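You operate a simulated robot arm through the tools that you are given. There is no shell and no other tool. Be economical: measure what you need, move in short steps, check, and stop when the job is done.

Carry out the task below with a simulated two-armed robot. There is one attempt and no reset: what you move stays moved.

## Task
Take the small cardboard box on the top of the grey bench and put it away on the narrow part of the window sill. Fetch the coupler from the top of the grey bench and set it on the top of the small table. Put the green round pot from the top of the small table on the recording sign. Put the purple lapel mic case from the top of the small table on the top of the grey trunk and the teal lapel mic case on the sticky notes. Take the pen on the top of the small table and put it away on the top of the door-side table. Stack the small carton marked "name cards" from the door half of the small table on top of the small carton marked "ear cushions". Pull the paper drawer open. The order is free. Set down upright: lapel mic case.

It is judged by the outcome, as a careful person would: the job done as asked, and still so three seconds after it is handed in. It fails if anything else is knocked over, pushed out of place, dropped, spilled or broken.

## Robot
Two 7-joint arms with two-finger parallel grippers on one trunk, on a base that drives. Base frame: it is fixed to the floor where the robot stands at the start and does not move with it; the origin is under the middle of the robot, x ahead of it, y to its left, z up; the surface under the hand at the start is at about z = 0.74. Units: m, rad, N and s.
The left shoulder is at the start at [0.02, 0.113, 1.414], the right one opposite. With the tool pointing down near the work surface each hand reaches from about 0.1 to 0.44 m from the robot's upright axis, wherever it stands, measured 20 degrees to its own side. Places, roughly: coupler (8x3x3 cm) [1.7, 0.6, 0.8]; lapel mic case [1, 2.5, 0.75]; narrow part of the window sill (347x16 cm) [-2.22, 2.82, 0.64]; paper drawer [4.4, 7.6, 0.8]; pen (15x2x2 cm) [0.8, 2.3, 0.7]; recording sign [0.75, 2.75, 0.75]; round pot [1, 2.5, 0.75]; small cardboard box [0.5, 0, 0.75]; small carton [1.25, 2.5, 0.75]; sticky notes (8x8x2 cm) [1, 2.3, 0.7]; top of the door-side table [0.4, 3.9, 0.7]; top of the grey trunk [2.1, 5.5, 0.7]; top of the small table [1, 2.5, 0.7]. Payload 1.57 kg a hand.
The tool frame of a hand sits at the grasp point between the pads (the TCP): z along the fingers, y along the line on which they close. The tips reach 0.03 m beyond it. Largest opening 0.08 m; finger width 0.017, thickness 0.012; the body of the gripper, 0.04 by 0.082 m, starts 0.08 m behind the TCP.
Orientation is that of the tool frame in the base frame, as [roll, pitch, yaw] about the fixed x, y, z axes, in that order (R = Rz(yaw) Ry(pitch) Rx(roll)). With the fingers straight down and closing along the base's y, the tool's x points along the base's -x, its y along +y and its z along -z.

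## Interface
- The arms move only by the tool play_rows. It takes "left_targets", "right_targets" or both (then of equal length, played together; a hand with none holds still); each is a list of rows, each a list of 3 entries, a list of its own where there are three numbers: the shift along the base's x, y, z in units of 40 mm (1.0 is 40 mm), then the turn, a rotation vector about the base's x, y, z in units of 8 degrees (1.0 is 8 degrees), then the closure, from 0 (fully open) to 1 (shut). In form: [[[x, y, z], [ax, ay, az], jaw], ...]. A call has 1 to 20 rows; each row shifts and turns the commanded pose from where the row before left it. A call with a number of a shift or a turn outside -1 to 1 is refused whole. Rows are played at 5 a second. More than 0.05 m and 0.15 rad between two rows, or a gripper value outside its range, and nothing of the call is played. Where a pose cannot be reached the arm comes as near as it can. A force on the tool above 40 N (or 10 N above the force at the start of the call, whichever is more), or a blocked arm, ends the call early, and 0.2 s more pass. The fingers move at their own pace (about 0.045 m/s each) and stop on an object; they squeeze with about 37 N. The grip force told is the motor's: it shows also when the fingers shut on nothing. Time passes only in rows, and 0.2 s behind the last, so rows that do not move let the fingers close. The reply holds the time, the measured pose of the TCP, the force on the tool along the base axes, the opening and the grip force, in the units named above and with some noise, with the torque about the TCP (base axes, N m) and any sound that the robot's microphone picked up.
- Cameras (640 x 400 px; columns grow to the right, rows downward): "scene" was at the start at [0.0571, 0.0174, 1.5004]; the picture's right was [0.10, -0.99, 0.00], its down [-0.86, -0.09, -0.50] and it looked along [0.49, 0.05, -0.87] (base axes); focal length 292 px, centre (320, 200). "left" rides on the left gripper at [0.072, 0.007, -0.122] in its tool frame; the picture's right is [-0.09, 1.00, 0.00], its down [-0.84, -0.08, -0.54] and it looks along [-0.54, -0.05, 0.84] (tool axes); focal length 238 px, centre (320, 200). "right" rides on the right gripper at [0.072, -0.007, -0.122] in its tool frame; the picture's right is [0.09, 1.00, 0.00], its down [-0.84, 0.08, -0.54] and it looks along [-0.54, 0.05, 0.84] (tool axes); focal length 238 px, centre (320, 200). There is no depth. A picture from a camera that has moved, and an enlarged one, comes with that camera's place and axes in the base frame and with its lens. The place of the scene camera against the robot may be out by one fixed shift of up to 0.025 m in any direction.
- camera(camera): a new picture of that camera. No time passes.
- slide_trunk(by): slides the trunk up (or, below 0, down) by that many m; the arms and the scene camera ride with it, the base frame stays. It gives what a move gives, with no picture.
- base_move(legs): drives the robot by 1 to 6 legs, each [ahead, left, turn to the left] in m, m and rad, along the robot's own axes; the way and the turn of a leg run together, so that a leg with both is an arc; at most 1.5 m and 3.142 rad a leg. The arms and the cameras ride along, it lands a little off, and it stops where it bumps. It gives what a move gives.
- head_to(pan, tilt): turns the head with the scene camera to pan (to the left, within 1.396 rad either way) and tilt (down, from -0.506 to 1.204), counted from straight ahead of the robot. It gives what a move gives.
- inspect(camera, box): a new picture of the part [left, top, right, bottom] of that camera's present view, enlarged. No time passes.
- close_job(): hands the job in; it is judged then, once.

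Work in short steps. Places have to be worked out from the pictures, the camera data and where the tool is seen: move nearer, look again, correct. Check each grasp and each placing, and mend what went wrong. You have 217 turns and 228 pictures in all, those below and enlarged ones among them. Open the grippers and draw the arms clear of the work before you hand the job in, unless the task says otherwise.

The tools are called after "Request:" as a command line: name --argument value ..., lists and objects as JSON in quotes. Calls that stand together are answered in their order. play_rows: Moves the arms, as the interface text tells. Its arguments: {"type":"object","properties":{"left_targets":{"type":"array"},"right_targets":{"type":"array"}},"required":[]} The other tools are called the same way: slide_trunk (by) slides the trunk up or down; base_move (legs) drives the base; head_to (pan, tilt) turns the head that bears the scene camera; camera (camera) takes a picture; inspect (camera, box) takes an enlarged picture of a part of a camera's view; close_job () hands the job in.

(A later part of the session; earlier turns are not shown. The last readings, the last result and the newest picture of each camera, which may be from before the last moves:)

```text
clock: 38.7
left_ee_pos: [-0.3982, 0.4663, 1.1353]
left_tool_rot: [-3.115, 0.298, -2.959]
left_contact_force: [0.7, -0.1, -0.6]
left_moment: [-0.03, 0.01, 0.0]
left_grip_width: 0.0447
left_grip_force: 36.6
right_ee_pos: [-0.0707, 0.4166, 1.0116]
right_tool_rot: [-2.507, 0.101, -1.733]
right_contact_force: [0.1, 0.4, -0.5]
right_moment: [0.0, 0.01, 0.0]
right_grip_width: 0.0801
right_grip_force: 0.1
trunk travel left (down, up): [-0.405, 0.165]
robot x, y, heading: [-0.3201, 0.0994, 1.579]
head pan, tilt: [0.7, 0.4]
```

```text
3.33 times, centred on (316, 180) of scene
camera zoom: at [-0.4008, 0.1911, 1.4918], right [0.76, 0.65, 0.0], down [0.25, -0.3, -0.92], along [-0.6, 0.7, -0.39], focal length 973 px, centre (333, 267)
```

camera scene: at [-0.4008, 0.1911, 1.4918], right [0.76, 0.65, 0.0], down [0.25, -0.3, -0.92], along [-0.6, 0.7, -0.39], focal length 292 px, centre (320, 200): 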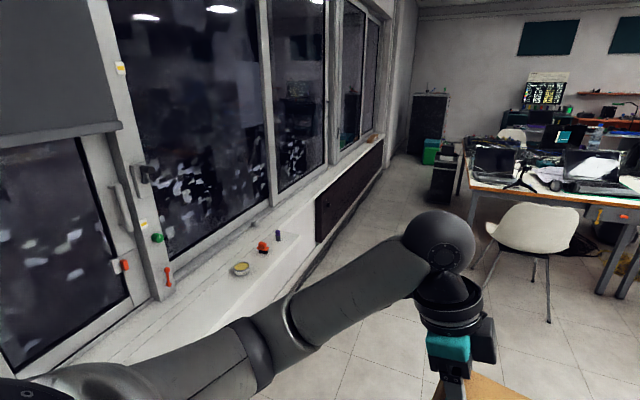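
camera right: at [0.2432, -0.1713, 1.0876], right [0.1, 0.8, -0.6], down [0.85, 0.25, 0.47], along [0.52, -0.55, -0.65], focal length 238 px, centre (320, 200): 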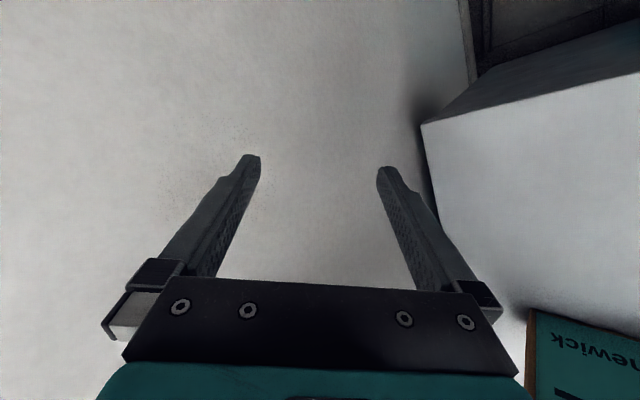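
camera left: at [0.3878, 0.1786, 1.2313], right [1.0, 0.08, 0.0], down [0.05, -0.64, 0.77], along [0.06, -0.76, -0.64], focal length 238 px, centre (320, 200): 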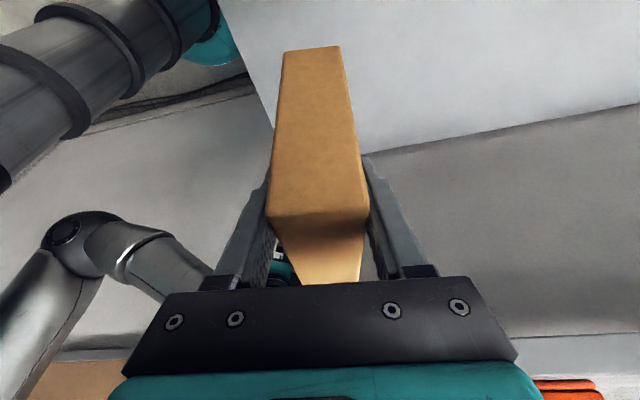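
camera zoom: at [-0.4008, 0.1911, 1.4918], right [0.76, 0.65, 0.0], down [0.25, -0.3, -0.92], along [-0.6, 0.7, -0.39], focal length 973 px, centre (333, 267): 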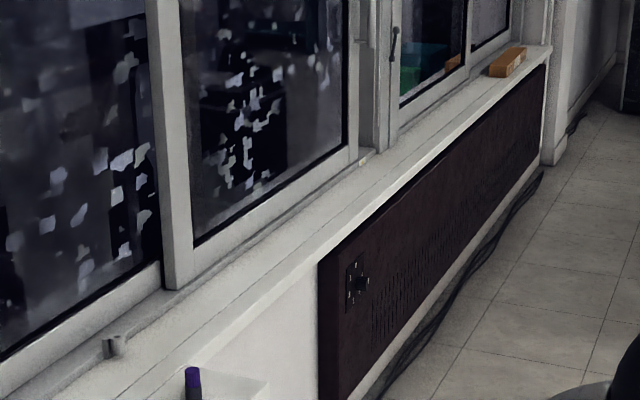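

The narrow part starts near (−1.6, 1.2) and its front edge runs along (−0.3, 0.954). I aim for about (−1.85, 1.83), so I drive to (−1.1, 1.8), then turn to face the sill.

Request:
base_move --legs '[[0.85, 0.38, 0], [0.85, 0.38, 0], [0, 0, 1.867]]'

Request:
head_to --pan 0 --tilt 0.7

Request:
camera --camera "scene"

```text
clock: 52.5
left_ee_pos: [-1.4338, 1.5902, 1.1342]
left_tool_rot: [-3.116, 0.297, -1.068]
left_contact_force: [0.6, 0.0, -0.9]
left_moment: [-0.03, 0.0, 0.0]
left_grip_width: 0.0445
left_grip_force: 36.6
right_ee_pos: [-1.4899, 1.9157, 1.0132]
right_tool_rot: [-2.508, 0.1, 0.16]
right_contact_force: [0.8, 0.1, -0.4]
right_moment: [0.01, -0.02, -0.02]
right_grip_width: 0.08
right_grip_force: 0.1
trunk travel left (down, up): [-0.405, 0.165]
robot x, y, heading: [-1.1111, 1.7766, -2.816]
head pan, tilt: [0.7, 0.4]
```

```text
clock: 53.6
left_ee_pos: [-1.4332, 1.5922, 1.1352]
left_tool_rot: [-3.114, 0.296, -1.068]
left_contact_force: [-0.1, 0.4, -1.1]
left_moment: [-0.01, 0.0, -0.05]
left_grip_width: 0.0447
left_grip_force: 36.7
right_ee_pos: [-1.4895, 1.9166, 1.0116]
right_tool_rot: [-2.509, 0.101, 0.16]
right_contact_force: [0.4, 0.3, 0.5]
right_moment: [-0.01, 0.0, 0.01]
right_grip_width: 0.0802
right_grip_force: 0.0
trunk travel left (down, up): [-0.405, 0.165]
robot x, y, heading: [-1.1124, 1.7789, -2.812]
head pan, tilt: [0.0, 0.7]
```

```text
196 pictures are left
camera scene: at [-1.2199, 1.7581, 1.465], right [-0.32, 0.95, 0.0], down [0.61, 0.21, -0.77], along [-0.72, -0.25, -0.64], focal length 292 px, centre (320, 200)
```

scene: 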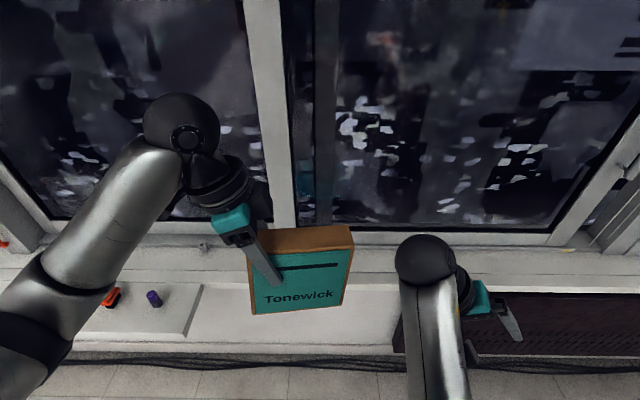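

I retract and straighten the free right hand first so it does not meet the window when I approach.

Request:
play_rows --right_targets '[[[0.7, 0.2, 0], [-0.98, -0.16, 0], 0], [[0.7, 0.2, 0], [-0.98, -0.16, 0], 0], [[0.7, 0.2, 0], [-0.98, -0.16, 0], 0], [[0.7, 0.2, 0], [-0.98, -0.16, 0], 0], [[0.7, 0.2, 0], [-0.5, -0.08, 0], 0]]'

Request:
slide_trunk --by -0.1

Request:
camera --camera "scene"

```text
clock: 54.4
left_ee_pos: [-1.4337, 1.5909, 1.1347]
left_tool_rot: [-3.115, 0.296, -1.069]
left_contact_force: [0.0, -0.2, -0.7]
left_moment: [-0.05, -0.02, 0.0]
left_grip_width: 0.0444
left_grip_force: 37.2
right_ee_pos: [-1.4428, 1.9921, 1.0371]
right_tool_rot: [-2.694, 0.147, 0.152]
right_contact_force: [0.8, 1.2, 0.7]
right_moment: [0.0, 0.02, 0.02]
right_grip_width: 0.08
right_grip_force: 0.1
right hand out of reach, approached as far as the arm can: row 3
trunk travel left (down, up): [-0.405, 0.165]
robot x, y, heading: [-1.1092, 1.7762, -2.817]
head pan, tilt: [0.0, 0.7]
stopped in row 3 (right hand): the arm was blocked; the commanded pose is now the measured one
```

```text
clock: 55.7
left_ee_pos: [-1.4331, 1.5906, 1.0359]
left_tool_rot: [-3.116, 0.297, -1.068]
left_contact_force: [0.1, -0.4, -1.4]
left_moment: [-0.02, 0.0, 0.0]
left_grip_width: 0.0444
left_grip_force: 36.8
right_ee_pos: [-1.4431, 1.9934, 0.9373]
right_tool_rot: [-2.694, 0.149, 0.153]
right_contact_force: [-0.6, 0.4, -0.5]
right_moment: [-0.01, -0.02, 0.02]
right_grip_width: 0.0801
right_grip_force: 0.0
trunk travel left (down, up): [-0.305, 0.265]
robot x, y, heading: [-1.109, 1.7781, -2.816]
head pan, tilt: [0.0, 0.7]
```

```text
195 pictures are left
camera scene: at [-1.2198, 1.7582, 1.3651], right [-0.32, 0.95, 0.0], down [0.61, 0.21, -0.76], along [-0.72, -0.25, -0.64], focal length 292 px, centre (320, 200)
```

scene: 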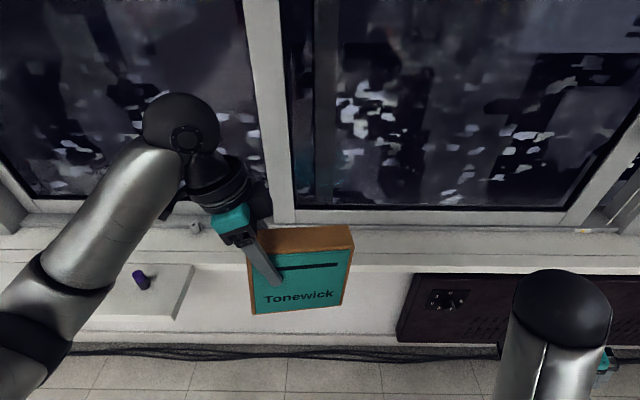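

The box is held well. I drive closer (0.25 ahead, a little right) and then look again.

Request:
base_move --legs '[[0.25, -0.08, -0.02]]'

Request:
play_rows --left_targets '[[[-0.5, -0.15, 0], [0, 0, -0.6], 1], [[-0.5, -0.15, 0], [0, 0, -0.6], 1]]'

Request:
camera --camera "scene"

Request:
camera --camera "left"

```text
clock: 57.6
left_ee_pos: [-1.7037, 1.5945, 1.0349]
left_tool_rot: [-3.115, 0.297, -1.087]
left_contact_force: [0.4, 0.6, -0.3]
left_moment: [-0.03, -0.02, 0.01]
left_grip_width: 0.0447
left_grip_force: 37.2
right_ee_pos: [-1.7031, 1.9959, 0.9373]
right_tool_rot: [-2.695, 0.149, 0.13]
right_contact_force: [0.2, 0.6, -0.3]
right_moment: [-0.03, 0.02, -0.01]
right_grip_width: 0.0799
right_grip_force: 0.2
trunk travel left (down, up): [-0.305, 0.265]
robot x, y, heading: [-1.3765, 1.7752, -2.834]
head pan, tilt: [0.0, 0.7]
```

```text
clock: 58.2
left_ee_pos: [-1.7427, 1.5819, 1.034]
left_tool_rot: [-3.116, 0.297, -1.256]
left_contact_force: [0.0, -0.8, -0.3]
left_moment: [-0.01, -0.01, 0.0]
left_grip_width: 0.0443
left_grip_force: 37.1
right_ee_pos: [-1.7032, 1.9971, 0.9369]
right_tool_rot: [-2.694, 0.15, 0.133]
right_contact_force: [0.2, 0.5, 0.6]
right_moment: [0.02, 0.03, 0.01]
right_grip_width: 0.0798
right_grip_force: 0.1
trunk travel left (down, up): [-0.305, 0.265]
robot x, y, heading: [-1.38, 1.7769, -2.836]
head pan, tilt: [0.0, 0.7]
```

```text
194 pictures are left
camera scene: at [-1.4857, 1.7571, 1.365], right [-0.3, 0.95, 0.0], down [0.61, 0.2, -0.76], along [-0.73, -0.23, -0.64], focal length 292 px, centre (320, 200)
```

scene: 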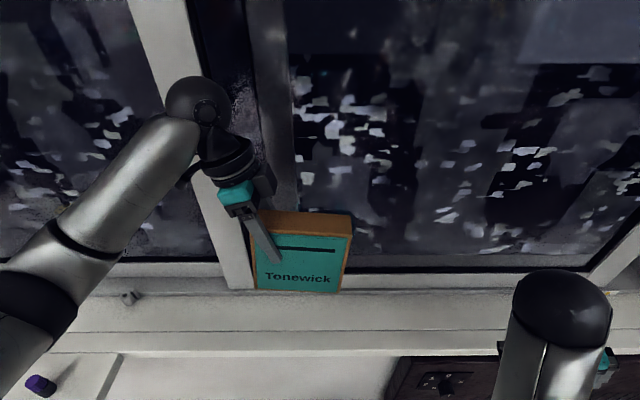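

```text
193 pictures are left
camera left: at [-1.7188, 1.4794, 1.1302], right [-0.98, -0.22, 0.0], down [-0.14, 0.63, 0.76], along [-0.17, 0.75, -0.64], focal length 238 px, centre (320, 200)
```

left: 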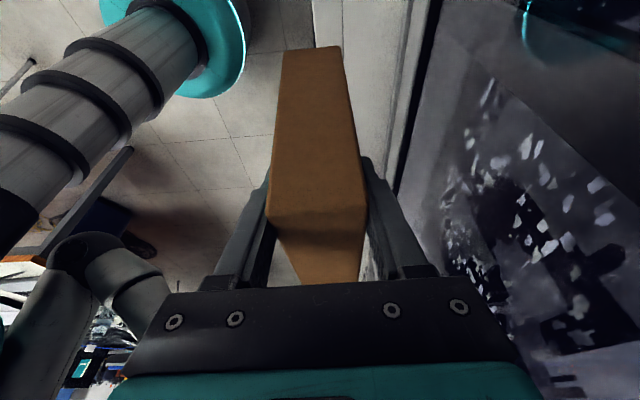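

Sill front edge computed at x≈−1.742 (y=1.59), depth ≈0.155. I move the box 7 cm forward over the sill centre and lower the trunk by 0.15.

Request:
play_rows --left_targets '[[[-0.9, -0.28, 0], [0, 0, 0], 1], [[-0.9, -0.28, 0], [0, 0, 0], 1]]'

Request:
slide_trunk --by -0.15

Request:
camera --camera "left"

Request:
camera --camera "scene"

```text
clock: 58.8
left_ee_pos: [-1.8152, 1.558, 1.0329]
left_tool_rot: [-3.115, 0.296, -1.255]
left_contact_force: [-1.1, -0.2, -0.5]
left_moment: [-0.03, -0.02, 0.01]
left_grip_width: 0.0444
left_grip_force: 37.0
right_ee_pos: [-1.7042, 1.9955, 0.9367]
right_tool_rot: [-2.693, 0.149, 0.132]
right_contact_force: [0.2, 0.2, -0.9]
right_moment: [-0.04, 0.01, 0.01]
right_grip_width: 0.08
right_grip_force: 0.0
trunk travel left (down, up): [-0.305, 0.265]
robot x, y, heading: [-1.3738, 1.7731, -2.832]
head pan, tilt: [0.0, 0.7]
```

```text
clock: 60.5
left_ee_pos: [-1.8149, 1.5588, 0.8849]
left_tool_rot: [-3.115, 0.296, -1.255]
left_contact_force: [0.1, -0.4, -2.0]
left_moment: [-0.02, -0.03, 0.0]
left_grip_width: 0.0444
left_grip_force: 37.2
right_ee_pos: [-1.7054, 1.9958, 0.7882]
right_tool_rot: [-2.695, 0.149, 0.133]
right_contact_force: [0.2, 0.6, 0.6]
right_moment: [-0.01, 0.02, 0.01]
right_grip_width: 0.0798
right_grip_force: 0.1
trunk travel left (down, up): [-0.155, 0.415]
robot x, y, heading: [-1.3756, 1.7754, -2.832]
head pan, tilt: [0.0, 0.7]
```

```text
192 pictures are left
camera left: at [-1.7909, 1.457, 0.9797], right [-0.98, -0.22, 0.0], down [-0.14, 0.63, 0.76], along [-0.17, 0.75, -0.64], focal length 238 px, centre (320, 200)
```

left: 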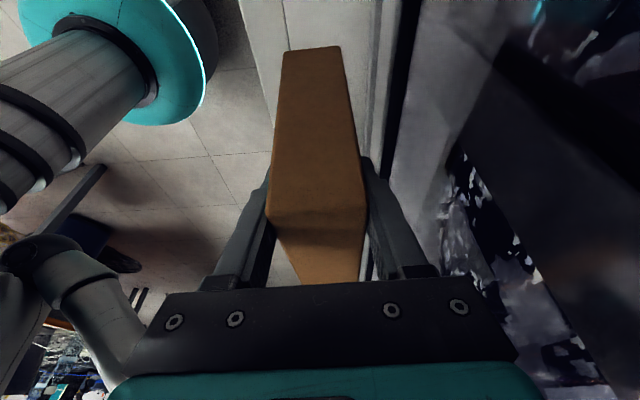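

```text
191 pictures are left
camera scene: at [-1.4854, 1.7571, 1.2151], right [-0.3, 0.95, 0.0], down [0.61, 0.2, -0.76], along [-0.73, -0.23, -0.64], focal length 292 px, centre (320, 200)
```

scene: 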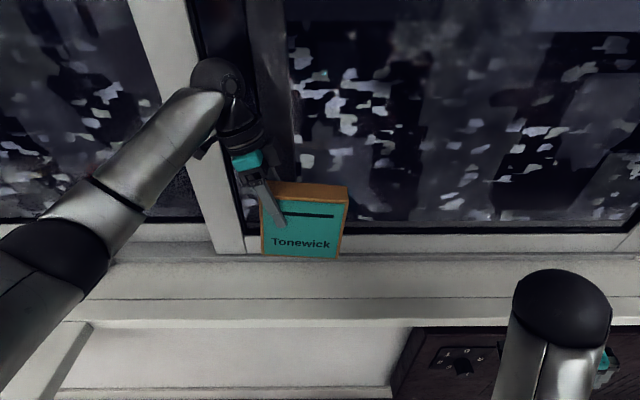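

Box is centred over the sill. I lower it, then approach contact in small steps.

Request:
play_rows --left_targets '[[[0, 0, -0.9], [0, 0, 0], 1], [[0, 0, -0.9], [0, 0, 0], 1], [[0, 0, -0.8], [0, 0, 0], 1]]'

Request:
play_rows --left_targets '[[[0, 0, -0.15], [0, 0, 0], 1], [[0, 0, -0.15], [0, 0, 0], 1], [[0, 0, -0.15], [0, 0, 0], 1], [[0, 0, -0.15], [0, 0, 0], 1]]'

Request:
camera --camera "scene"

```text
clock: 61.3
left_ee_pos: [-1.8136, 1.559, 0.7809]
left_tool_rot: [-3.116, 0.298, -1.256]
left_contact_force: [-0.2, -0.4, -1.3]
left_moment: [-0.02, -0.01, 0.0]
left_grip_width: 0.0446
left_grip_force: 37.0
right_ee_pos: [-1.703, 1.9956, 0.7875]
right_tool_rot: [-2.696, 0.148, 0.133]
right_contact_force: [0.0, 0.5, 0.6]
right_moment: [0.03, 0.02, -0.03]
right_grip_width: 0.0802
right_grip_force: 0.0
trunk travel left (down, up): [-0.155, 0.415]
robot x, y, heading: [-1.3746, 1.776, -2.837]
head pan, tilt: [0.0, 0.7]
```

```text
clock: 62.3
left_ee_pos: [-1.8159, 1.5585, 0.7563]
left_tool_rot: [-3.123, 0.298, -1.255]
left_contact_force: [-0.1, -6.2, 14.7]
left_moment: [0.94, 0.81, 0.28]
left_grip_width: 0.0449
left_grip_force: 37.2
right_ee_pos: [-1.7048, 1.9972, 0.7878]
right_tool_rot: [-2.694, 0.15, 0.132]
right_contact_force: [-0.5, -0.1, 0.2]
right_moment: [-0.03, 0.02, 0.0]
right_grip_width: 0.0802
right_grip_force: 0.1
trunk travel left (down, up): [-0.155, 0.415]
robot x, y, heading: [-1.3757, 1.7731, -2.838]
head pan, tilt: [0.0, 0.7]
```

```text
190 pictures are left
camera scene: at [-1.4845, 1.7568, 1.2151], right [-0.3, 0.95, 0.0], down [0.61, 0.2, -0.77], along [-0.73, -0.23, -0.64], focal length 292 px, centre (320, 200)
```

scene: 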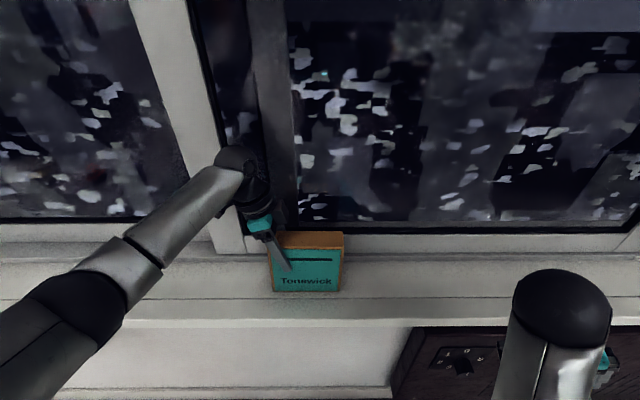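

Contact (14.7 N) at the expected height; the box stands on the sill's middle. I release and withdraw along the finger axis.

Request:
play_rows --left_targets '[[[0, 0, 0.1], [0, 0, 0], 0.6], [[0, 0, 0], [0, 0, 0], 0], [[0, 0, 0], [0, 0, 0], 0], [[0, 0, 0], [0, 0, 0], 0]]'

Request:
play_rows --left_targets '[[[0.05, -0.2, 0.7], [0, 0, 0], 0], [[0.05, -0.2, 0.7], [0, 0, 0], 0], [[0, 0, 0.9], [0, 0, 0], 0], [[0.3, 0.1, 1], [0, 0, 0], 0], [[0.3, 0.1, 1], [0, 0, 0], 0]]'

Request:
camera --camera "scene"

```text
clock: 63.3
left_ee_pos: [-1.8143, 1.5587, 0.7601]
left_tool_rot: [-3.115, 0.296, -1.256]
left_contact_force: [0.7, 0.4, 0.7]
left_moment: [0.0, 0.0, 0.01]
left_grip_width: 0.0799
left_grip_force: 0.1
right_ee_pos: [-1.703, 1.9966, 0.787]
right_tool_rot: [-2.695, 0.149, 0.132]
right_contact_force: [0.4, 0.1, 0.3]
right_moment: [-0.04, -0.03, -0.04]
right_grip_width: 0.0802
right_grip_force: 0.1
trunk travel left (down, up): [-0.155, 0.415]
robot x, y, heading: [-1.3737, 1.7811, -2.833]
head pan, tilt: [0.0, 0.7]
```

```text
clock: 64.5
left_ee_pos: [-1.7873, 1.553, 0.9309]
left_tool_rot: [-3.115, 0.297, -1.253]
left_contact_force: [-0.3, 0.7, -0.2]
left_moment: [0.01, -0.01, -0.01]
left_grip_width: 0.0801
left_grip_force: 0.1
right_ee_pos: [-1.7031, 1.9961, 0.7856]
right_tool_rot: [-2.695, 0.147, 0.131]
right_contact_force: [-0.1, 0.6, 0.4]
right_moment: [0.03, 0.02, 0.0]
right_grip_width: 0.0801
right_grip_force: 0.1
trunk travel left (down, up): [-0.155, 0.415]
robot x, y, heading: [-1.3746, 1.7756, -2.832]
head pan, tilt: [0.0, 0.7]
```

```text
189 pictures are left
camera scene: at [-1.4854, 1.7571, 1.215], right [-0.3, 0.95, 0.0], down [0.61, 0.2, -0.77], along [-0.73, -0.23, -0.64], focal length 292 px, centre (320, 200)
```

scene: 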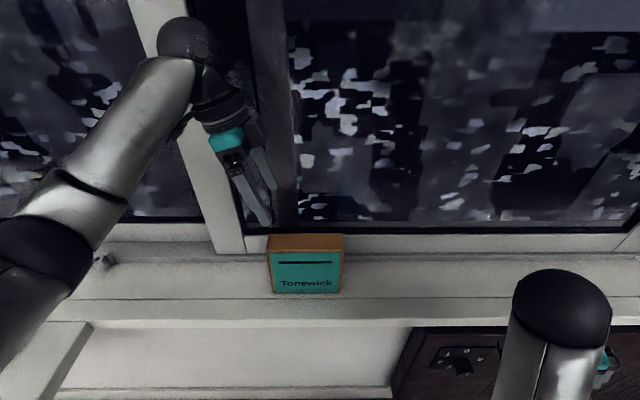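

Box placed upright on the sill. I back away and raise the trunk, then recover the right arm's posture.

Request:
base_move --legs '[[-0.4, 0, 0]]'

Request:
slide_trunk --by 0.31

Request:
play_rows --right_targets '[[[0, 0, -1], [0, 0, 0], 0], [[0, 0, -1], [0, 0, 0], 0], [[0, 0, -1], [0, 0, 0], 0]]'

Request:
play_rows --right_targets '[[[0, 0, 0], [-0.98, -0.16, 0], 0], [[0, 0, 0], [-0.98, -0.16, 0], 0], [[0, 0, 0], [-0.98, -0.16, 0], 0]]'

```text
clock: 67.0
left_ee_pos: [-1.3997, 1.6752, 0.9303]
left_tool_rot: [-3.116, 0.298, -1.254]
left_contact_force: [-0.1, -0.9, -0.3]
left_moment: [-0.01, 0.03, 0.03]
left_grip_width: 0.0799
left_grip_force: 0.1
right_ee_pos: [-1.3174, 2.1191, 0.7869]
right_tool_rot: [-2.693, 0.15, 0.131]
right_contact_force: [0.9, -0.6, -0.1]
right_moment: [-0.01, -0.01, -0.03]
right_grip_width: 0.0801
right_grip_force: 0.0
trunk travel left (down, up): [-0.155, 0.415]
robot x, y, heading: [-0.9889, 1.8974, -2.84]
head pan, tilt: [0.0, 0.7]
```

```text
clock: 70.1
left_ee_pos: [-1.4009, 1.675, 1.2406]
left_tool_rot: [-3.113, 0.297, -1.257]
left_contact_force: [0.2, -0.1, 0.8]
left_moment: [0.01, -0.01, 0.0]
left_grip_width: 0.0801
left_grip_force: 0.0
right_ee_pos: [-1.3163, 2.1188, 1.0986]
right_tool_rot: [-2.694, 0.15, 0.132]
right_contact_force: [-0.5, 0.1, -0.2]
right_moment: [0.01, 0.03, 0.0]
right_grip_width: 0.08
right_grip_force: 0.1
trunk travel left (down, up): [-0.465, 0.105]
robot x, y, heading: [-0.9885, 1.8969, -2.836]
head pan, tilt: [0.0, 0.7]
```

```text
clock: 71.1
left_ee_pos: [-1.4013, 1.6761, 1.2417]
left_tool_rot: [-3.116, 0.297, -1.256]
left_contact_force: [0.6, 0.7, 0.1]
left_moment: [0.01, 0.01, 0.0]
left_grip_width: 0.0799
left_grip_force: 0.1
right_ee_pos: [-1.3358, 2.1468, 0.9929]
right_tool_rot: [-2.617, 0.183, 0.152]
right_contact_force: [-0.3, 0.9, 0.3]
right_moment: [-0.03, -0.02, -0.02]
right_grip_width: 0.0799
right_grip_force: 0.0
trunk travel left (down, up): [-0.465, 0.105]
robot x, y, heading: [-0.9911, 1.897, -2.835]
head pan, tilt: [0.0, 0.7]
stopped in row 3 (right hand): the arm was blocked; the commanded pose is now the measured one
```

```text
clock: 71.9
left_ee_pos: [-1.4012, 1.6763, 1.2411]
left_tool_rot: [-3.114, 0.296, -1.258]
left_contact_force: [0.2, 0.6, -0.3]
left_moment: [0.0, -0.02, 0.01]
left_grip_width: 0.0801
left_grip_force: 0.1
right_ee_pos: [-1.3367, 2.1461, 0.993]
right_tool_rot: [-3.046, 0.163, 0.079]
right_contact_force: [-0.7, 0.4, -0.9]
right_moment: [0.03, 0.0, -0.02]
right_grip_width: 0.0801
right_grip_force: 0.0
trunk travel left (down, up): [-0.465, 0.105]
robot x, y, heading: [-0.9909, 1.8961, -2.833]
head pan, tilt: [0.0, 0.7]
```

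The right arm still meets something. I look at its posture.

Request:
head_to --pan -0.7 --tilt 0.8

Request:
camera --camera "scene"

Request:
camera --camera "right"

Request:
camera --camera "left"

```text
clock: 73.0
left_ee_pos: [-1.4008, 1.6752, 1.2414]
left_tool_rot: [-3.114, 0.298, -1.257]
left_contact_force: [0.5, -0.6, 0.5]
left_moment: [0.02, 0.0, -0.02]
left_grip_width: 0.0796
left_grip_force: 0.1
right_ee_pos: [-1.3362, 2.1452, 0.9932]
right_tool_rot: [-3.041, 0.163, 0.08]
right_contact_force: [0.4, 0.6, 0.2]
right_moment: [0.01, -0.01, -0.02]
right_grip_width: 0.08
right_grip_force: 0.1
trunk travel left (down, up): [-0.465, 0.105]
robot x, y, heading: [-0.9917, 1.8962, -2.838]
head pan, tilt: [-0.7, 0.799]
```

```text
188 pictures are left
camera scene: at [-1.0924, 1.9363, 1.5167], right [0.38, 0.92, 0.0], down [0.66, -0.27, -0.7], along [-0.64, 0.27, -0.72], focal length 292 px, centre (320, 200)
```

scene: 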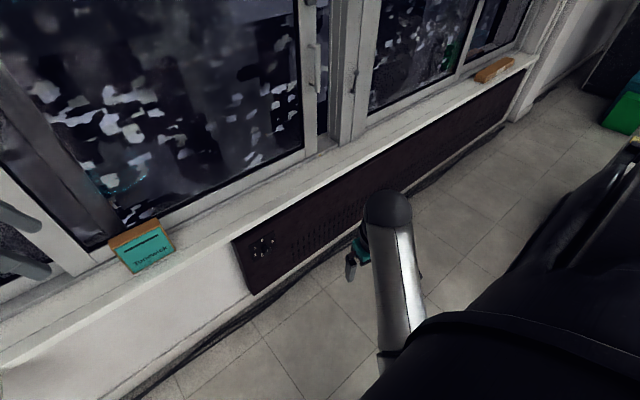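

```text
187 pictures are left
camera right: at [-1.2464, 2.1472, 1.1007], right [0.15, -0.98, -0.11], down [-0.73, -0.19, 0.66], along [-0.67, -0.02, -0.74], focal length 238 px, centre (320, 200)
```

right: 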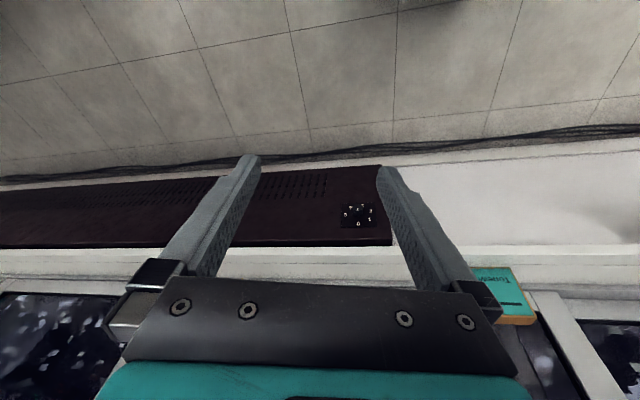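

```text
186 pictures are left
camera left: at [-1.377, 1.5734, 1.3368], right [-0.98, -0.22, 0.0], down [-0.14, 0.63, 0.76], along [-0.17, 0.75, -0.64], focal length 238 px, centre (320, 200)
```

left: 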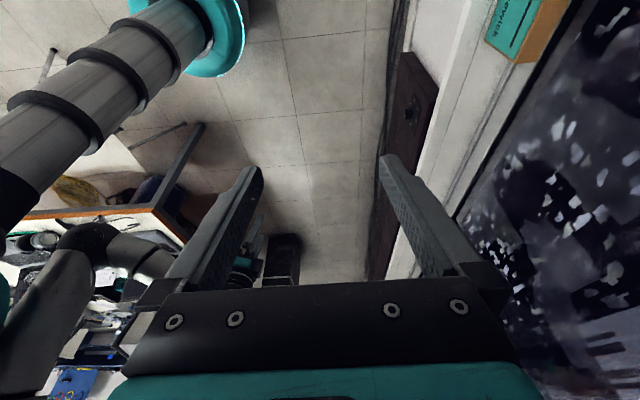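

The right arm is just extended sideways; nothing touches it. I bring it to neutral pose in gentle steps.

Request:
play_rows --right_targets '[[[0, -0.7, 0], [0, -0.3, 0.3], 0], [[0, -0.7, 0], [0, -0.3, 0.3], 0], [[0, -0.7, 0], [0, -0.3, 0.3], 0], [[0, -0.7, 0], [0, -0.3, 0.3], 0], [[0, -0.7, 0], [0, 0, 0.4], 0], [[0, -0.7, 0], [0, 0, 0], 0], [[0, -0.7, 0], [0, 0, 0], 0]]'

```text
clock: 74.8
left_ee_pos: [-1.4005, 1.6766, 1.2403]
left_tool_rot: [-3.114, 0.296, -1.258]
left_contact_force: [1.3, -0.7, 1.1]
left_moment: [0.01, -0.02, 0.05]
left_grip_width: 0.0799
left_grip_force: 0.1
right_ee_pos: [-1.3423, 1.9763, 0.9912]
right_tool_rot: [-3.003, -0.004, 0.297]
right_contact_force: [0.5, -0.4, -0.1]
right_moment: [-0.02, 0.04, 0.0]
right_grip_width: 0.0801
right_grip_force: 0.1
trunk travel left (down, up): [-0.465, 0.105]
robot x, y, heading: [-0.9892, 1.8986, -2.837]
head pan, tilt: [-0.7, 0.799]
stopped in row 7 (right hand): the arm was blocked; the commanded pose is now the measured one
```

Near neutral now. I test raising it and removing the leftover roll.

Request:
play_rows --right_targets '[[[0, 0, 0.5], [-0.5, -0.15, 0], 0], [[0, 0, 0.5], [-0.5, -0.15, 0], 0], [[0, 0, 0.5], [0, 0, 0], 0], [[0, 0, 0.5], [0, 0, 0], 0]]'

Request:
head_to --pan -0.3 --tilt 1.2

Request:
camera --camera "scene"

```text
clock: 75.5
left_ee_pos: [-1.4002, 1.6761, 1.2403]
left_tool_rot: [-3.116, 0.296, -1.256]
left_contact_force: [0.0, -0.3, -0.9]
left_moment: [0.0, 0.03, -0.03]
left_grip_width: 0.0801
left_grip_force: 0.0
right_ee_pos: [-1.3603, 2.0637, 1.0307]
right_tool_rot: [-2.939, -0.017, 0.268]
right_contact_force: [-0.3, -0.2, -0.1]
right_moment: [0.02, 0.02, 0.02]
right_grip_width: 0.08
right_grip_force: 0.1
right hand out of reach, approached as far as the arm can: row 2, 3
trunk travel left (down, up): [-0.465, 0.105]
robot x, y, heading: [-0.9884, 1.9024, -2.836]
head pan, tilt: [-0.7, 0.799]
stopped in row 3 (right hand): the arm was blocked; the commanded pose is now the measured one
```

```text
clock: 76.3
left_ee_pos: [-1.4003, 1.6759, 1.2407]
left_tool_rot: [-3.116, 0.296, -1.257]
left_contact_force: [0.6, 0.2, -0.1]
left_moment: [0.02, 0.03, 0.01]
left_grip_width: 0.08
left_grip_force: 0.1
right_ee_pos: [-1.3607, 2.0628, 1.0302]
right_tool_rot: [-2.94, -0.018, 0.266]
right_contact_force: [-0.4, 0.8, 0.1]
right_moment: [0.0, -0.01, -0.01]
right_grip_width: 0.0801
right_grip_force: 0.1
trunk travel left (down, up): [-0.465, 0.105]
robot x, y, heading: [-0.9891, 1.8986, -2.835]
head pan, tilt: [-0.3, 1.201]
```

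```text
185 pictures are left
camera scene: at [-1.0738, 1.9053, 1.489], right [-0.01, 1.0, 0.0], down [0.93, 0.0, -0.36], along [-0.36, 0.0, -0.93], focal length 292 px, centre (320, 200)
```

scene: 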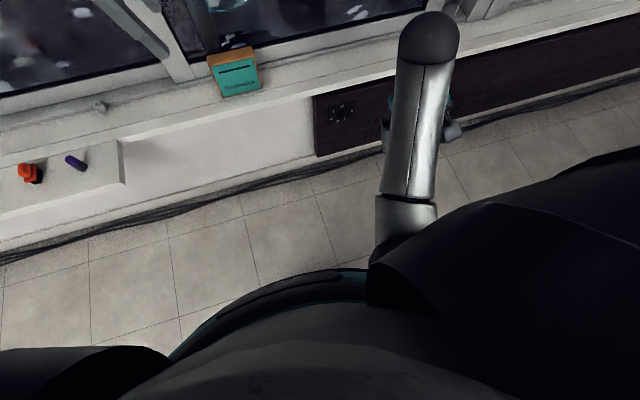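

The right elbow is tucked against the torso. I extend the hand forward/down and yaw it the other way to swing the elbow outward.

Request:
play_rows --right_targets '[[[-0.7, -0.2, -0.7], [0, 0, 0], 0], [[-0.7, -0.2, -0.7], [0, 0, 0], 0], [[-0.7, -0.2, -0.7], [0, 0, 0.5], 0], [[0, 0, 0], [0, 0, 1], 0], [[0, 0, 0], [0, 0, 1], 0], [[0, 0, 0], [0, 0, 1], 0], [[0, 0, 0], [0, 0, 1], 0]]'

Request:
camera --camera "scene"

```text
clock: 77.9
left_ee_pos: [-1.4009, 1.6758, 1.2413]
left_tool_rot: [-3.117, 0.295, -1.257]
left_contact_force: [1.1, 0.0, 0.4]
left_moment: [-0.01, 0.03, 0.0]
left_grip_width: 0.0798
left_grip_force: 0.1
right_ee_pos: [-1.4428, 2.039, 0.9477]
right_tool_rot: [-2.943, -0.017, 0.898]
right_contact_force: [-0.7, 0.8, -1.1]
right_moment: [-0.01, -0.03, -0.01]
right_grip_width: 0.0801
right_grip_force: 0.0
trunk travel left (down, up): [-0.465, 0.105]
robot x, y, heading: [-0.9882, 1.8963, -2.838]
head pan, tilt: [-0.3, 1.201]
```

```text
184 pictures are left
camera scene: at [-1.0739, 1.9055, 1.489], right [-0.01, 1.0, 0.0], down [0.93, 0.01, -0.36], along [-0.36, 0.0, -0.93], focal length 292 px, centre (320, 200)
```

scene: 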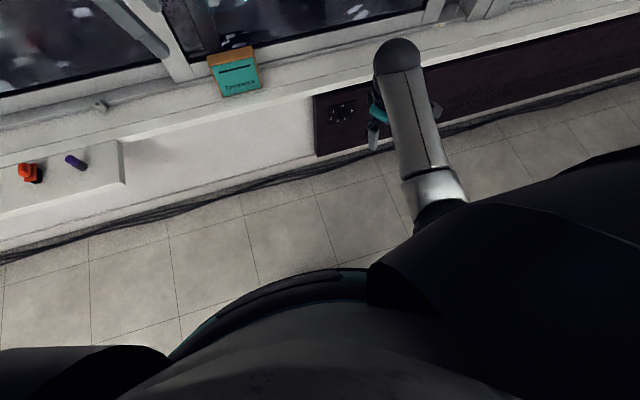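

The elbow swung outward. Now I fix roll and raise.

Request:
play_rows --right_targets '[[[0, 0, 0.7], [-0.4, -0.5, 0], 0], [[0, 0, 0.7], [-0.4, -0.5, 0], 0], [[0, 0, 0.7], [0, 0, 0], 0], [[0, 0, 0.7], [0, 0, 0], 0], [[0, 0, 0.7], [0, 0, 0], 0], [[0, 0, 0.7], [0, 0, 0], 0]]'

Request:
camera --camera "scene"

```text
clock: 79.3
left_ee_pos: [-1.4002, 1.676, 1.241]
left_tool_rot: [-3.115, 0.297, -1.256]
left_contact_force: [-0.1, 0.5, -0.2]
left_moment: [0.02, -0.02, -0.02]
left_grip_width: 0.0798
left_grip_force: 0.1
right_ee_pos: [-1.4411, 2.0391, 1.1147]
right_tool_rot: [-3.119, -0.02, 0.897]
right_contact_force: [0.4, 0.3, 0.6]
right_moment: [-0.01, -0.02, 0.02]
right_grip_width: 0.0799
right_grip_force: 0.0
trunk travel left (down, up): [-0.465, 0.105]
robot x, y, heading: [-0.9884, 1.9006, -2.833]
head pan, tilt: [-0.3, 1.201]
```

```text
183 pictures are left
camera scene: at [-1.0738, 1.9055, 1.489], right [-0.01, 1.0, 0.0], down [0.93, 0.01, -0.36], along [-0.36, 0.0, -0.93], focal length 292 px, centre (320, 200)
```

scene: 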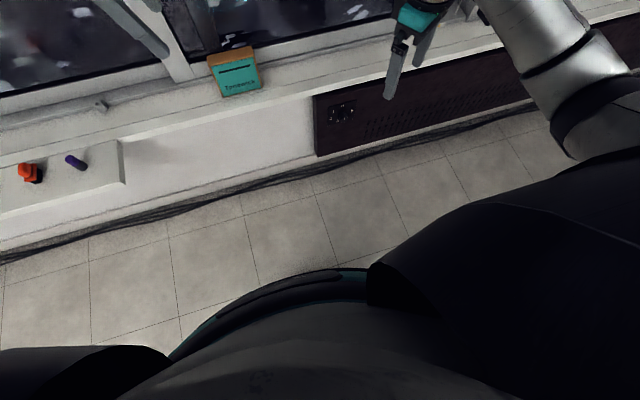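

Both elbows are now outside. I level the left hand, then drive to the bench's open side for the coupler.

Request:
play_rows --left_targets '[[[0, 0, 0], [-0.67, -0.22, 0], 0], [[0, 0, 0], [-0.67, -0.22, 0], 0], [[0, 0, 0], [-0.67, -0.22, 0], 0]]'

Request:
base_move --legs '[[0, 0, 1.579], [0.786, 0.155, 0], [0.261, 0.966, 0], [0.246, 0.919, 0]]'

Request:
head_to --pan 0 --tilt 0.8

Request:
camera --camera "scene"

```text
clock: 80.1
left_ee_pos: [-1.4011, 1.6758, 1.2406]
left_tool_rot: [-3.114, 0.0, -1.258]
left_contact_force: [0.2, -0.1, -0.7]
left_moment: [0.04, 0.02, 0.01]
left_grip_width: 0.0801
left_grip_force: 0.0
right_ee_pos: [-1.4424, 2.0386, 1.1138]
right_tool_rot: [-3.119, -0.018, 0.899]
right_contact_force: [0.5, -0.5, -0.2]
right_moment: [0.01, 0.02, 0.02]
right_grip_width: 0.0803
right_grip_force: 0.0
trunk travel left (down, up): [-0.465, 0.105]
robot x, y, heading: [-0.9899, 1.8961, -2.842]
head pan, tilt: [-0.3, 1.201]
```

```text
clock: 97.6
left_ee_pos: [1.5211, 0.7386, 1.2405]
left_tool_rot: [-3.115, 0.001, 0.246]
left_contact_force: [-0.6, -0.1, -0.6]
left_moment: [0.02, 0.05, -0.02]
left_grip_width: 0.0798
left_grip_force: 0.1
right_ee_pos: [1.1582, 0.7222, 1.1146]
right_tool_rot: [-3.118, -0.017, 2.4]
right_contact_force: [0.2, 1.3, 0.2]
right_moment: [0.02, 0.05, -0.04]
right_grip_width: 0.0797
right_grip_force: 0.1
trunk travel left (down, up): [-0.465, 0.105]
robot x, y, heading: [1.33, 1.1622, -1.332]
head pan, tilt: [-0.3, 1.201]
```

```text
clock: 98.4
left_ee_pos: [1.5212, 0.7389, 1.2396]
left_tool_rot: [-3.114, 0.002, 0.245]
left_contact_force: [0.0, 0.7, 0.8]
left_moment: [0.02, 0.01, 0.01]
left_grip_width: 0.0799
left_grip_force: 0.1
right_ee_pos: [1.1568, 0.7223, 1.1135]
right_tool_rot: [-3.119, -0.016, 2.402]
right_contact_force: [0.2, -0.4, 0.2]
right_moment: [0.04, -0.02, 0.02]
right_grip_width: 0.0802
right_grip_force: 0.0
trunk travel left (down, up): [-0.465, 0.105]
robot x, y, heading: [1.3284, 1.1694, -1.332]
head pan, tilt: [0.0, 0.799]
```

```text
182 pictures are left
camera scene: at [1.3298, 1.0867, 1.5167], right [-0.97, -0.23, 0.0], down [-0.17, 0.7, -0.7], along [0.16, -0.68, -0.72], focal length 292 px, centre (320, 200)
```

scene: 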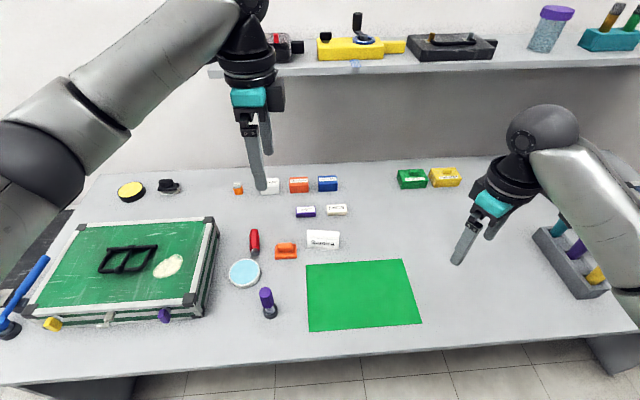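

The coupler (red, px 254,242) is near (1.66, 0.595), its long axis along my forward direction. I nudge the base closer and turn the left hand so it closes across it.

Request:
base_move --legs '[[0.05, 0.08, 0.075]]'

Request:
play_rows --left_targets '[[[0, 0, 0], [0, 0, 1], 0], [[0, 0, 0], [0, 0, 1], 0], [[0, 0, 0], [0, 0, 1], 0], [[0, 0, 0], [0, 0, 1], 0], [[0, 0, 0], [0, 0, 1], 0], [[0, 0, 0], [0, 0, 1], 0], [[0, 0, 0], [0, 0, 1], 0], [[0, 0, 0], [0, 0, 1], 0], [[0, 0, 0], [0, 0, 1], 0], [[0, 0, 0], [0, 0, 1], 0], [[0, 0, 0], [0, 0, 1], 0]]'

Request:
inspect --camera "scene" --box '[180, 160, 340, 260]'

Request:
camera --camera "left"

```text
clock: 99.6
left_ee_pos: [1.6439, 0.7273, 1.2401]
left_tool_rot: [-3.116, 0.002, 0.322]
left_contact_force: [1.2, -0.4, 0.2]
left_moment: [-0.05, 0.04, 0.0]
left_grip_width: 0.0801
left_grip_force: 0.0
right_ee_pos: [1.2808, 0.6831, 1.1142]
right_tool_rot: [-3.118, -0.019, 2.475]
right_contact_force: [0.5, 0.0, 0.2]
right_moment: [-0.02, 0.03, 0.01]
right_grip_width: 0.0801
right_grip_force: 0.0
trunk travel left (down, up): [-0.465, 0.105]
robot x, y, heading: [1.4164, 1.1383, -1.258]
head pan, tilt: [0.0, 0.799]
```

```text
clock: 102.0
left_ee_pos: [1.6441, 0.7291, 1.2404]
left_tool_rot: [-3.114, 0.002, 1.859]
left_contact_force: [-0.6, 0.2, -0.5]
left_moment: [0.01, 0.01, 0.03]
left_grip_width: 0.08
left_grip_force: 0.0
right_ee_pos: [1.2808, 0.6846, 1.1144]
right_tool_rot: [-3.117, -0.017, 2.475]
right_contact_force: [-0.5, -0.1, 0.2]
right_moment: [-0.04, 0.02, 0.01]
right_grip_width: 0.0799
right_grip_force: 0.0
trunk travel left (down, up): [-0.465, 0.105]
robot x, y, heading: [1.4193, 1.1336, -1.261]
head pan, tilt: [0.0, 0.799]
```

```text
4.00 times, centred on (260, 210) of scene
camera zoom: at [1.4273, 1.0622, 1.5167], right [-0.95, -0.31, 0.0], down [-0.22, 0.68, -0.7], along [0.21, -0.66, -0.72], focal length 1168 px, centre (560, 160)
```

zoom: 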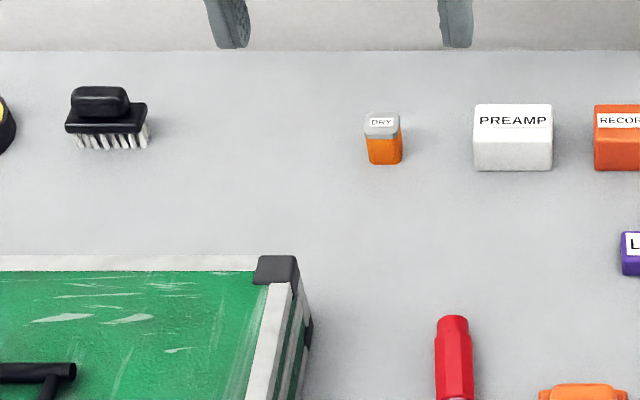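

```text
180 pictures are left
camera left: at [1.6332, 0.8003, 1.3631], right [0.98, 0.2, -0.03], down [0.18, -0.82, 0.55], along [0.08, -0.54, -0.84], focal length 238 px, centre (320, 200)
```

left: 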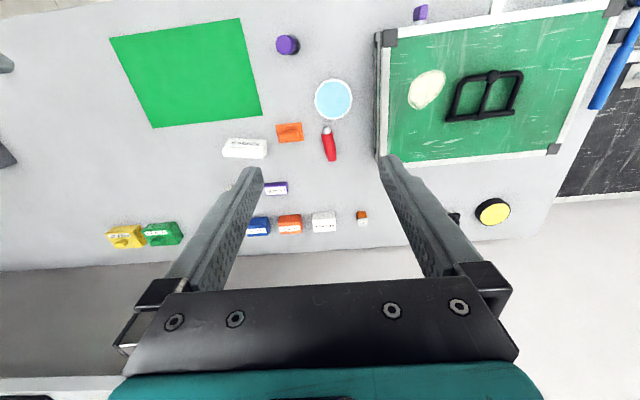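

Coupler centre (1.680, 0.588), axis about 25° off −y. I drive 3 cm closer, raise the right hand, lower the trunk, and move the left hand above the coupler.

Request:
base_move --legs '[[0.03, 0, 0]]'

Request:
play_rows --right_targets '[[[-0.3, 0.8, 0.5], [0, 0, 0], 0], [[-0.3, 0.8, 0.5], [0, 0, 0], 0], [[0, 0, 0.5], [0, 0, 0], 0], [[0, 0, 0], [0, 0, 0], 0]]' --left_targets '[[[0.2, -0.7, 0], [0, 0, 0.6], 0.25], [[0.2, -0.7, 0], [0, 0, 0.5], 0.25], [[0.2, -0.7, 0], [0, 0, 0], 0.25], [[0.2, -0.6, 0], [0, 0, 0], 0.25]]'

Request:
slide_trunk --by -0.25

Request:
camera --camera "left"

```text
clock: 102.8
left_ee_pos: [1.6539, 0.6982, 1.2407]
left_tool_rot: [-3.115, 0.0, 1.857]
left_contact_force: [0.0, -0.1, 0.3]
left_moment: [0.05, 0.03, 0.02]
left_grip_width: 0.0801
left_grip_force: 0.1
right_ee_pos: [1.2909, 0.6558, 1.1139]
right_tool_rot: [-3.117, -0.02, 2.478]
right_contact_force: [-0.8, -0.4, -0.5]
right_moment: [0.03, -0.02, -0.01]
right_grip_width: 0.0799
right_grip_force: 0.0
trunk travel left (down, up): [-0.465, 0.105]
robot x, y, heading: [1.428, 1.1109, -1.259]
head pan, tilt: [0.0, 0.799]
```

```text
clock: 103.8
left_ee_pos: [1.6823, 0.5919, 1.2396]
left_tool_rot: [-3.117, 0.003, 2.008]
left_contact_force: [0.6, 0.0, 0.1]
left_moment: [0.01, -0.03, -0.02]
left_grip_width: 0.0601
left_grip_force: 0.0
right_ee_pos: [1.2654, 0.7208, 1.1737]
right_tool_rot: [-3.122, -0.017, 2.474]
right_contact_force: [-0.8, 0.1, -0.4]
right_moment: [-0.01, 0.01, 0.03]
right_grip_width: 0.0803
right_grip_force: 0.1
trunk travel left (down, up): [-0.465, 0.105]
robot x, y, heading: [1.4288, 1.11, -1.26]
head pan, tilt: [0.0, 0.799]
```

```text
clock: 106.4
left_ee_pos: [1.6833, 0.592, 0.989]
left_tool_rot: [-3.117, 0.002, 2.01]
left_contact_force: [1.1, -0.1, 0.9]
left_moment: [-0.03, 0.03, 0.0]
left_grip_width: 0.06
left_grip_force: 0.1
right_ee_pos: [1.2657, 0.7193, 0.9246]
right_tool_rot: [-3.12, -0.017, 2.475]
right_contact_force: [-0.3, 0.0, -0.2]
right_moment: [0.01, -0.01, -0.02]
right_grip_width: 0.0802
right_grip_force: 0.1
trunk travel left (down, up): [-0.215, 0.355]
robot x, y, heading: [1.4331, 1.1107, -1.259]
head pan, tilt: [0.0, 0.799]
```

```text
179 pictures are left
camera left: at [1.663, 0.6625, 1.1115], right [0.94, 0.34, -0.03], down [0.3, -0.78, 0.54], along [0.16, -0.52, -0.84], focal length 238 px, centre (320, 200)
```

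left: 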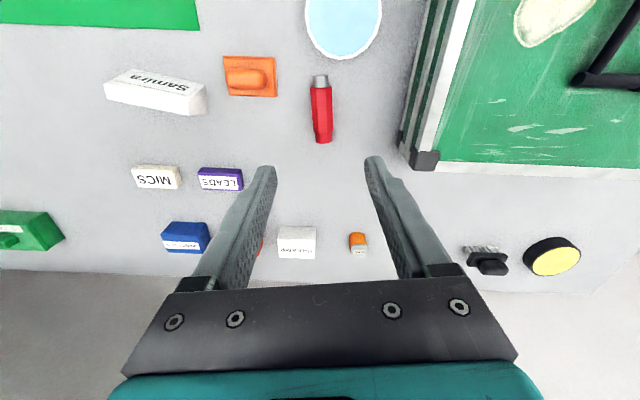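

Aligned; I descend above the coupler to z≈0.80, then fine.

Request:
play_rows --left_targets '[[[0, -0.1, -0.9], [0, 0, 0], 0.25], [[0, 0, -0.9], [0, 0, 0], 0.25], [[0, 0, -0.9], [0, 0, 0], 0.25], [[0, 0, -0.9], [0, 0, 0], 0.25], [[0, 0, -0.9], [0, 0, 0], 0.25]]'

Request:
camera --camera "left"

```text
clock: 107.6
left_ee_pos: [1.6843, 0.6057, 0.8097]
left_tool_rot: [-3.115, 0.002, 2.01]
left_contact_force: [0.1, 0.1, 0.1]
left_moment: [0.0, 0.04, -0.03]
left_grip_width: 0.06
left_grip_force: 0.0
left hand out of reach, approached as far as the arm can: row 3, 4, 5
right_ee_pos: [1.2669, 0.7201, 0.9243]
right_tool_rot: [-3.12, -0.016, 2.476]
right_contact_force: [0.4, 0.7, 0.2]
right_moment: [0.01, 0.0, 0.0]
right_grip_width: 0.0803
right_grip_force: 0.0
trunk travel left (down, up): [-0.215, 0.355]
robot x, y, heading: [1.4278, 1.1069, -1.261]
head pan, tilt: [0.0, 0.799]
```

```text
178 pictures are left
camera left: at [1.6635, 0.6756, 0.9324], right [0.94, 0.34, -0.03], down [0.3, -0.78, 0.54], along [0.16, -0.52, -0.84], focal length 238 px, centre (320, 200)
```

left: 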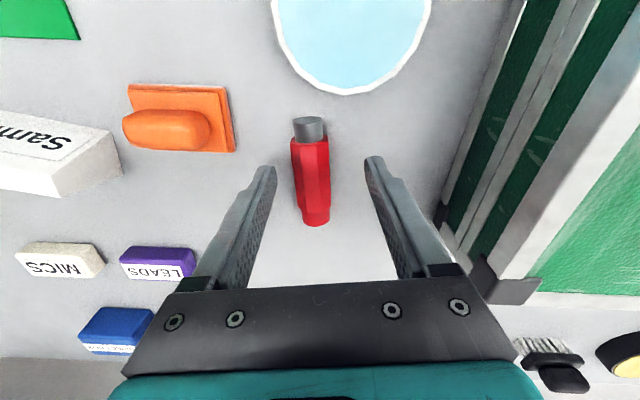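

Reach is a bit short; I drive 2 cm forward, then finish the descent.

Request:
base_move --legs '[[0.02, 0, 0]]'

Request:
play_rows --left_targets '[[[-0.15, 0, -0.4], [0, 0, 0], 0.25], [[0, 0, -0.35], [0, 0, 0], 0.25]]'

Request:
camera --camera "left"

```text
clock: 108.4
left_ee_pos: [1.6905, 0.586, 0.8106]
left_tool_rot: [-3.115, 0.0, 2.01]
left_contact_force: [-0.4, 0.1, -0.3]
left_moment: [0.01, 0.03, 0.05]
left_grip_width: 0.0599
left_grip_force: 0.0
right_ee_pos: [1.2723, 0.7009, 0.9236]
right_tool_rot: [-3.119, -0.017, 2.478]
right_contact_force: [-0.1, -0.8, -0.4]
right_moment: [0.02, 0.0, 0.01]
right_grip_width: 0.0801
right_grip_force: 0.1
trunk travel left (down, up): [-0.215, 0.355]
robot x, y, heading: [1.4317, 1.0928, -1.26]
head pan, tilt: [0.0, 0.799]
```

```text
clock: 109.0
left_ee_pos: [1.6835, 0.5924, 0.7895]
left_tool_rot: [-3.116, 0.003, 2.009]
left_contact_force: [0.3, -0.3, 0.4]
left_moment: [-0.02, 0.05, -0.03]
left_grip_width: 0.0602
left_grip_force: 0.1
left hand out of reach, approached as far as the arm can: row 2
right_ee_pos: [1.2725, 0.6997, 0.9228]
right_tool_rot: [-3.12, -0.018, 2.477]
right_contact_force: [-0.7, 0.9, -0.2]
right_moment: [0.0, 0.0, 0.03]
right_grip_width: 0.0798
right_grip_force: 0.1
trunk travel left (down, up): [-0.215, 0.355]
robot x, y, heading: [1.4328, 1.0922, -1.262]
head pan, tilt: [0.0, 0.799]
```

```text
177 pictures are left
camera left: at [1.6635, 0.6618, 0.9113], right [0.94, 0.34, -0.03], down [0.3, -0.78, 0.55], along [0.17, -0.52, -0.84], focal length 238 px, centre (320, 200)
```

left: 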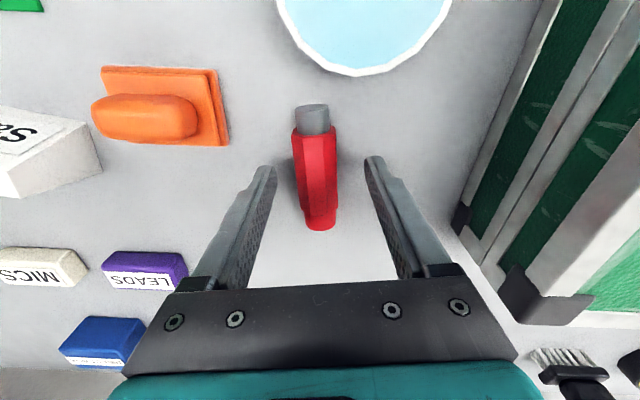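

I use the trunk for the last 1.3 cm, then close.

Request:
slide_trunk --by -0.013

Request:
play_rows --left_targets '[[[0, 0, 0], [0, 0, 0], 1], [[0, 0, 0], [0, 0, 0], 1], [[0, 0, 0], [0, 0, 0], 1], [[0, 0, 0], [0, 0, 0], 1]]'

Request:
slide_trunk --by 0.1

Request:
camera --camera "left"

```text
clock: 109.6
left_ee_pos: [1.6839, 0.5926, 0.7753]
left_tool_rot: [-3.115, 0.003, 2.01]
left_contact_force: [0.1, 0.3, -0.5]
left_moment: [0.01, 0.06, 0.03]
left_grip_width: 0.0601
left_grip_force: 0.0
right_ee_pos: [1.2718, 0.7015, 0.9108]
right_tool_rot: [-3.119, -0.016, 2.476]
right_contact_force: [0.2, 0.1, -0.3]
right_moment: [-0.02, 0.0, -0.02]
right_grip_width: 0.08
right_grip_force: 0.1
trunk travel left (down, up): [-0.202, 0.368]
robot x, y, heading: [1.4335, 1.0942, -1.256]
head pan, tilt: [0.0, 0.799]
```

```text
clock: 110.6
left_ee_pos: [1.6844, 0.592, 0.7767]
left_tool_rot: [-3.115, 0.001, 2.009]
left_contact_force: [0.9, -0.1, 0.3]
left_moment: [-0.02, -0.01, 0.0]
left_grip_width: 0.028
left_grip_force: 32.6
right_ee_pos: [1.2732, 0.7016, 0.9108]
right_tool_rot: [-3.118, -0.016, 2.475]
right_contact_force: [-0.4, 0.0, -0.2]
right_moment: [0.0, -0.01, 0.01]
right_grip_width: 0.0801
right_grip_force: 0.0
trunk travel left (down, up): [-0.202, 0.368]
robot x, y, heading: [1.4329, 1.092, -1.256]
head pan, tilt: [0.0, 0.799]
```

```text
clock: 111.9
left_ee_pos: [1.6843, 0.5928, 0.8754]
left_tool_rot: [-3.114, 0.0, 2.01]
left_contact_force: [-0.4, 0.1, -0.5]
left_moment: [0.02, -0.02, 0.02]
left_grip_width: 0.0276
left_grip_force: 37.5
right_ee_pos: [1.2726, 0.7001, 1.0111]
right_tool_rot: [-3.12, -0.016, 2.477]
right_contact_force: [0.6, -0.5, -0.3]
right_moment: [0.01, 0.0, 0.0]
right_grip_width: 0.0801
right_grip_force: 0.0
trunk travel left (down, up): [-0.302, 0.268]
robot x, y, heading: [1.4338, 1.089, -1.255]
head pan, tilt: [0.0, 0.799]
```

```text
176 pictures are left
camera left: at [1.6634, 0.6618, 0.9981], right [0.94, 0.34, -0.03], down [0.3, -0.78, 0.54], along [0.16, -0.52, -0.84], focal length 238 px, centre (320, 200)
```

left: 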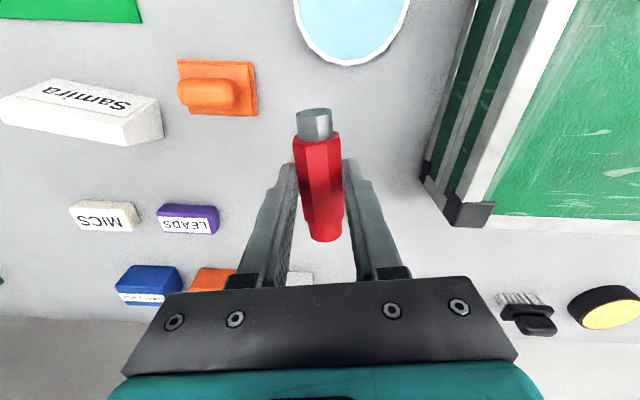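

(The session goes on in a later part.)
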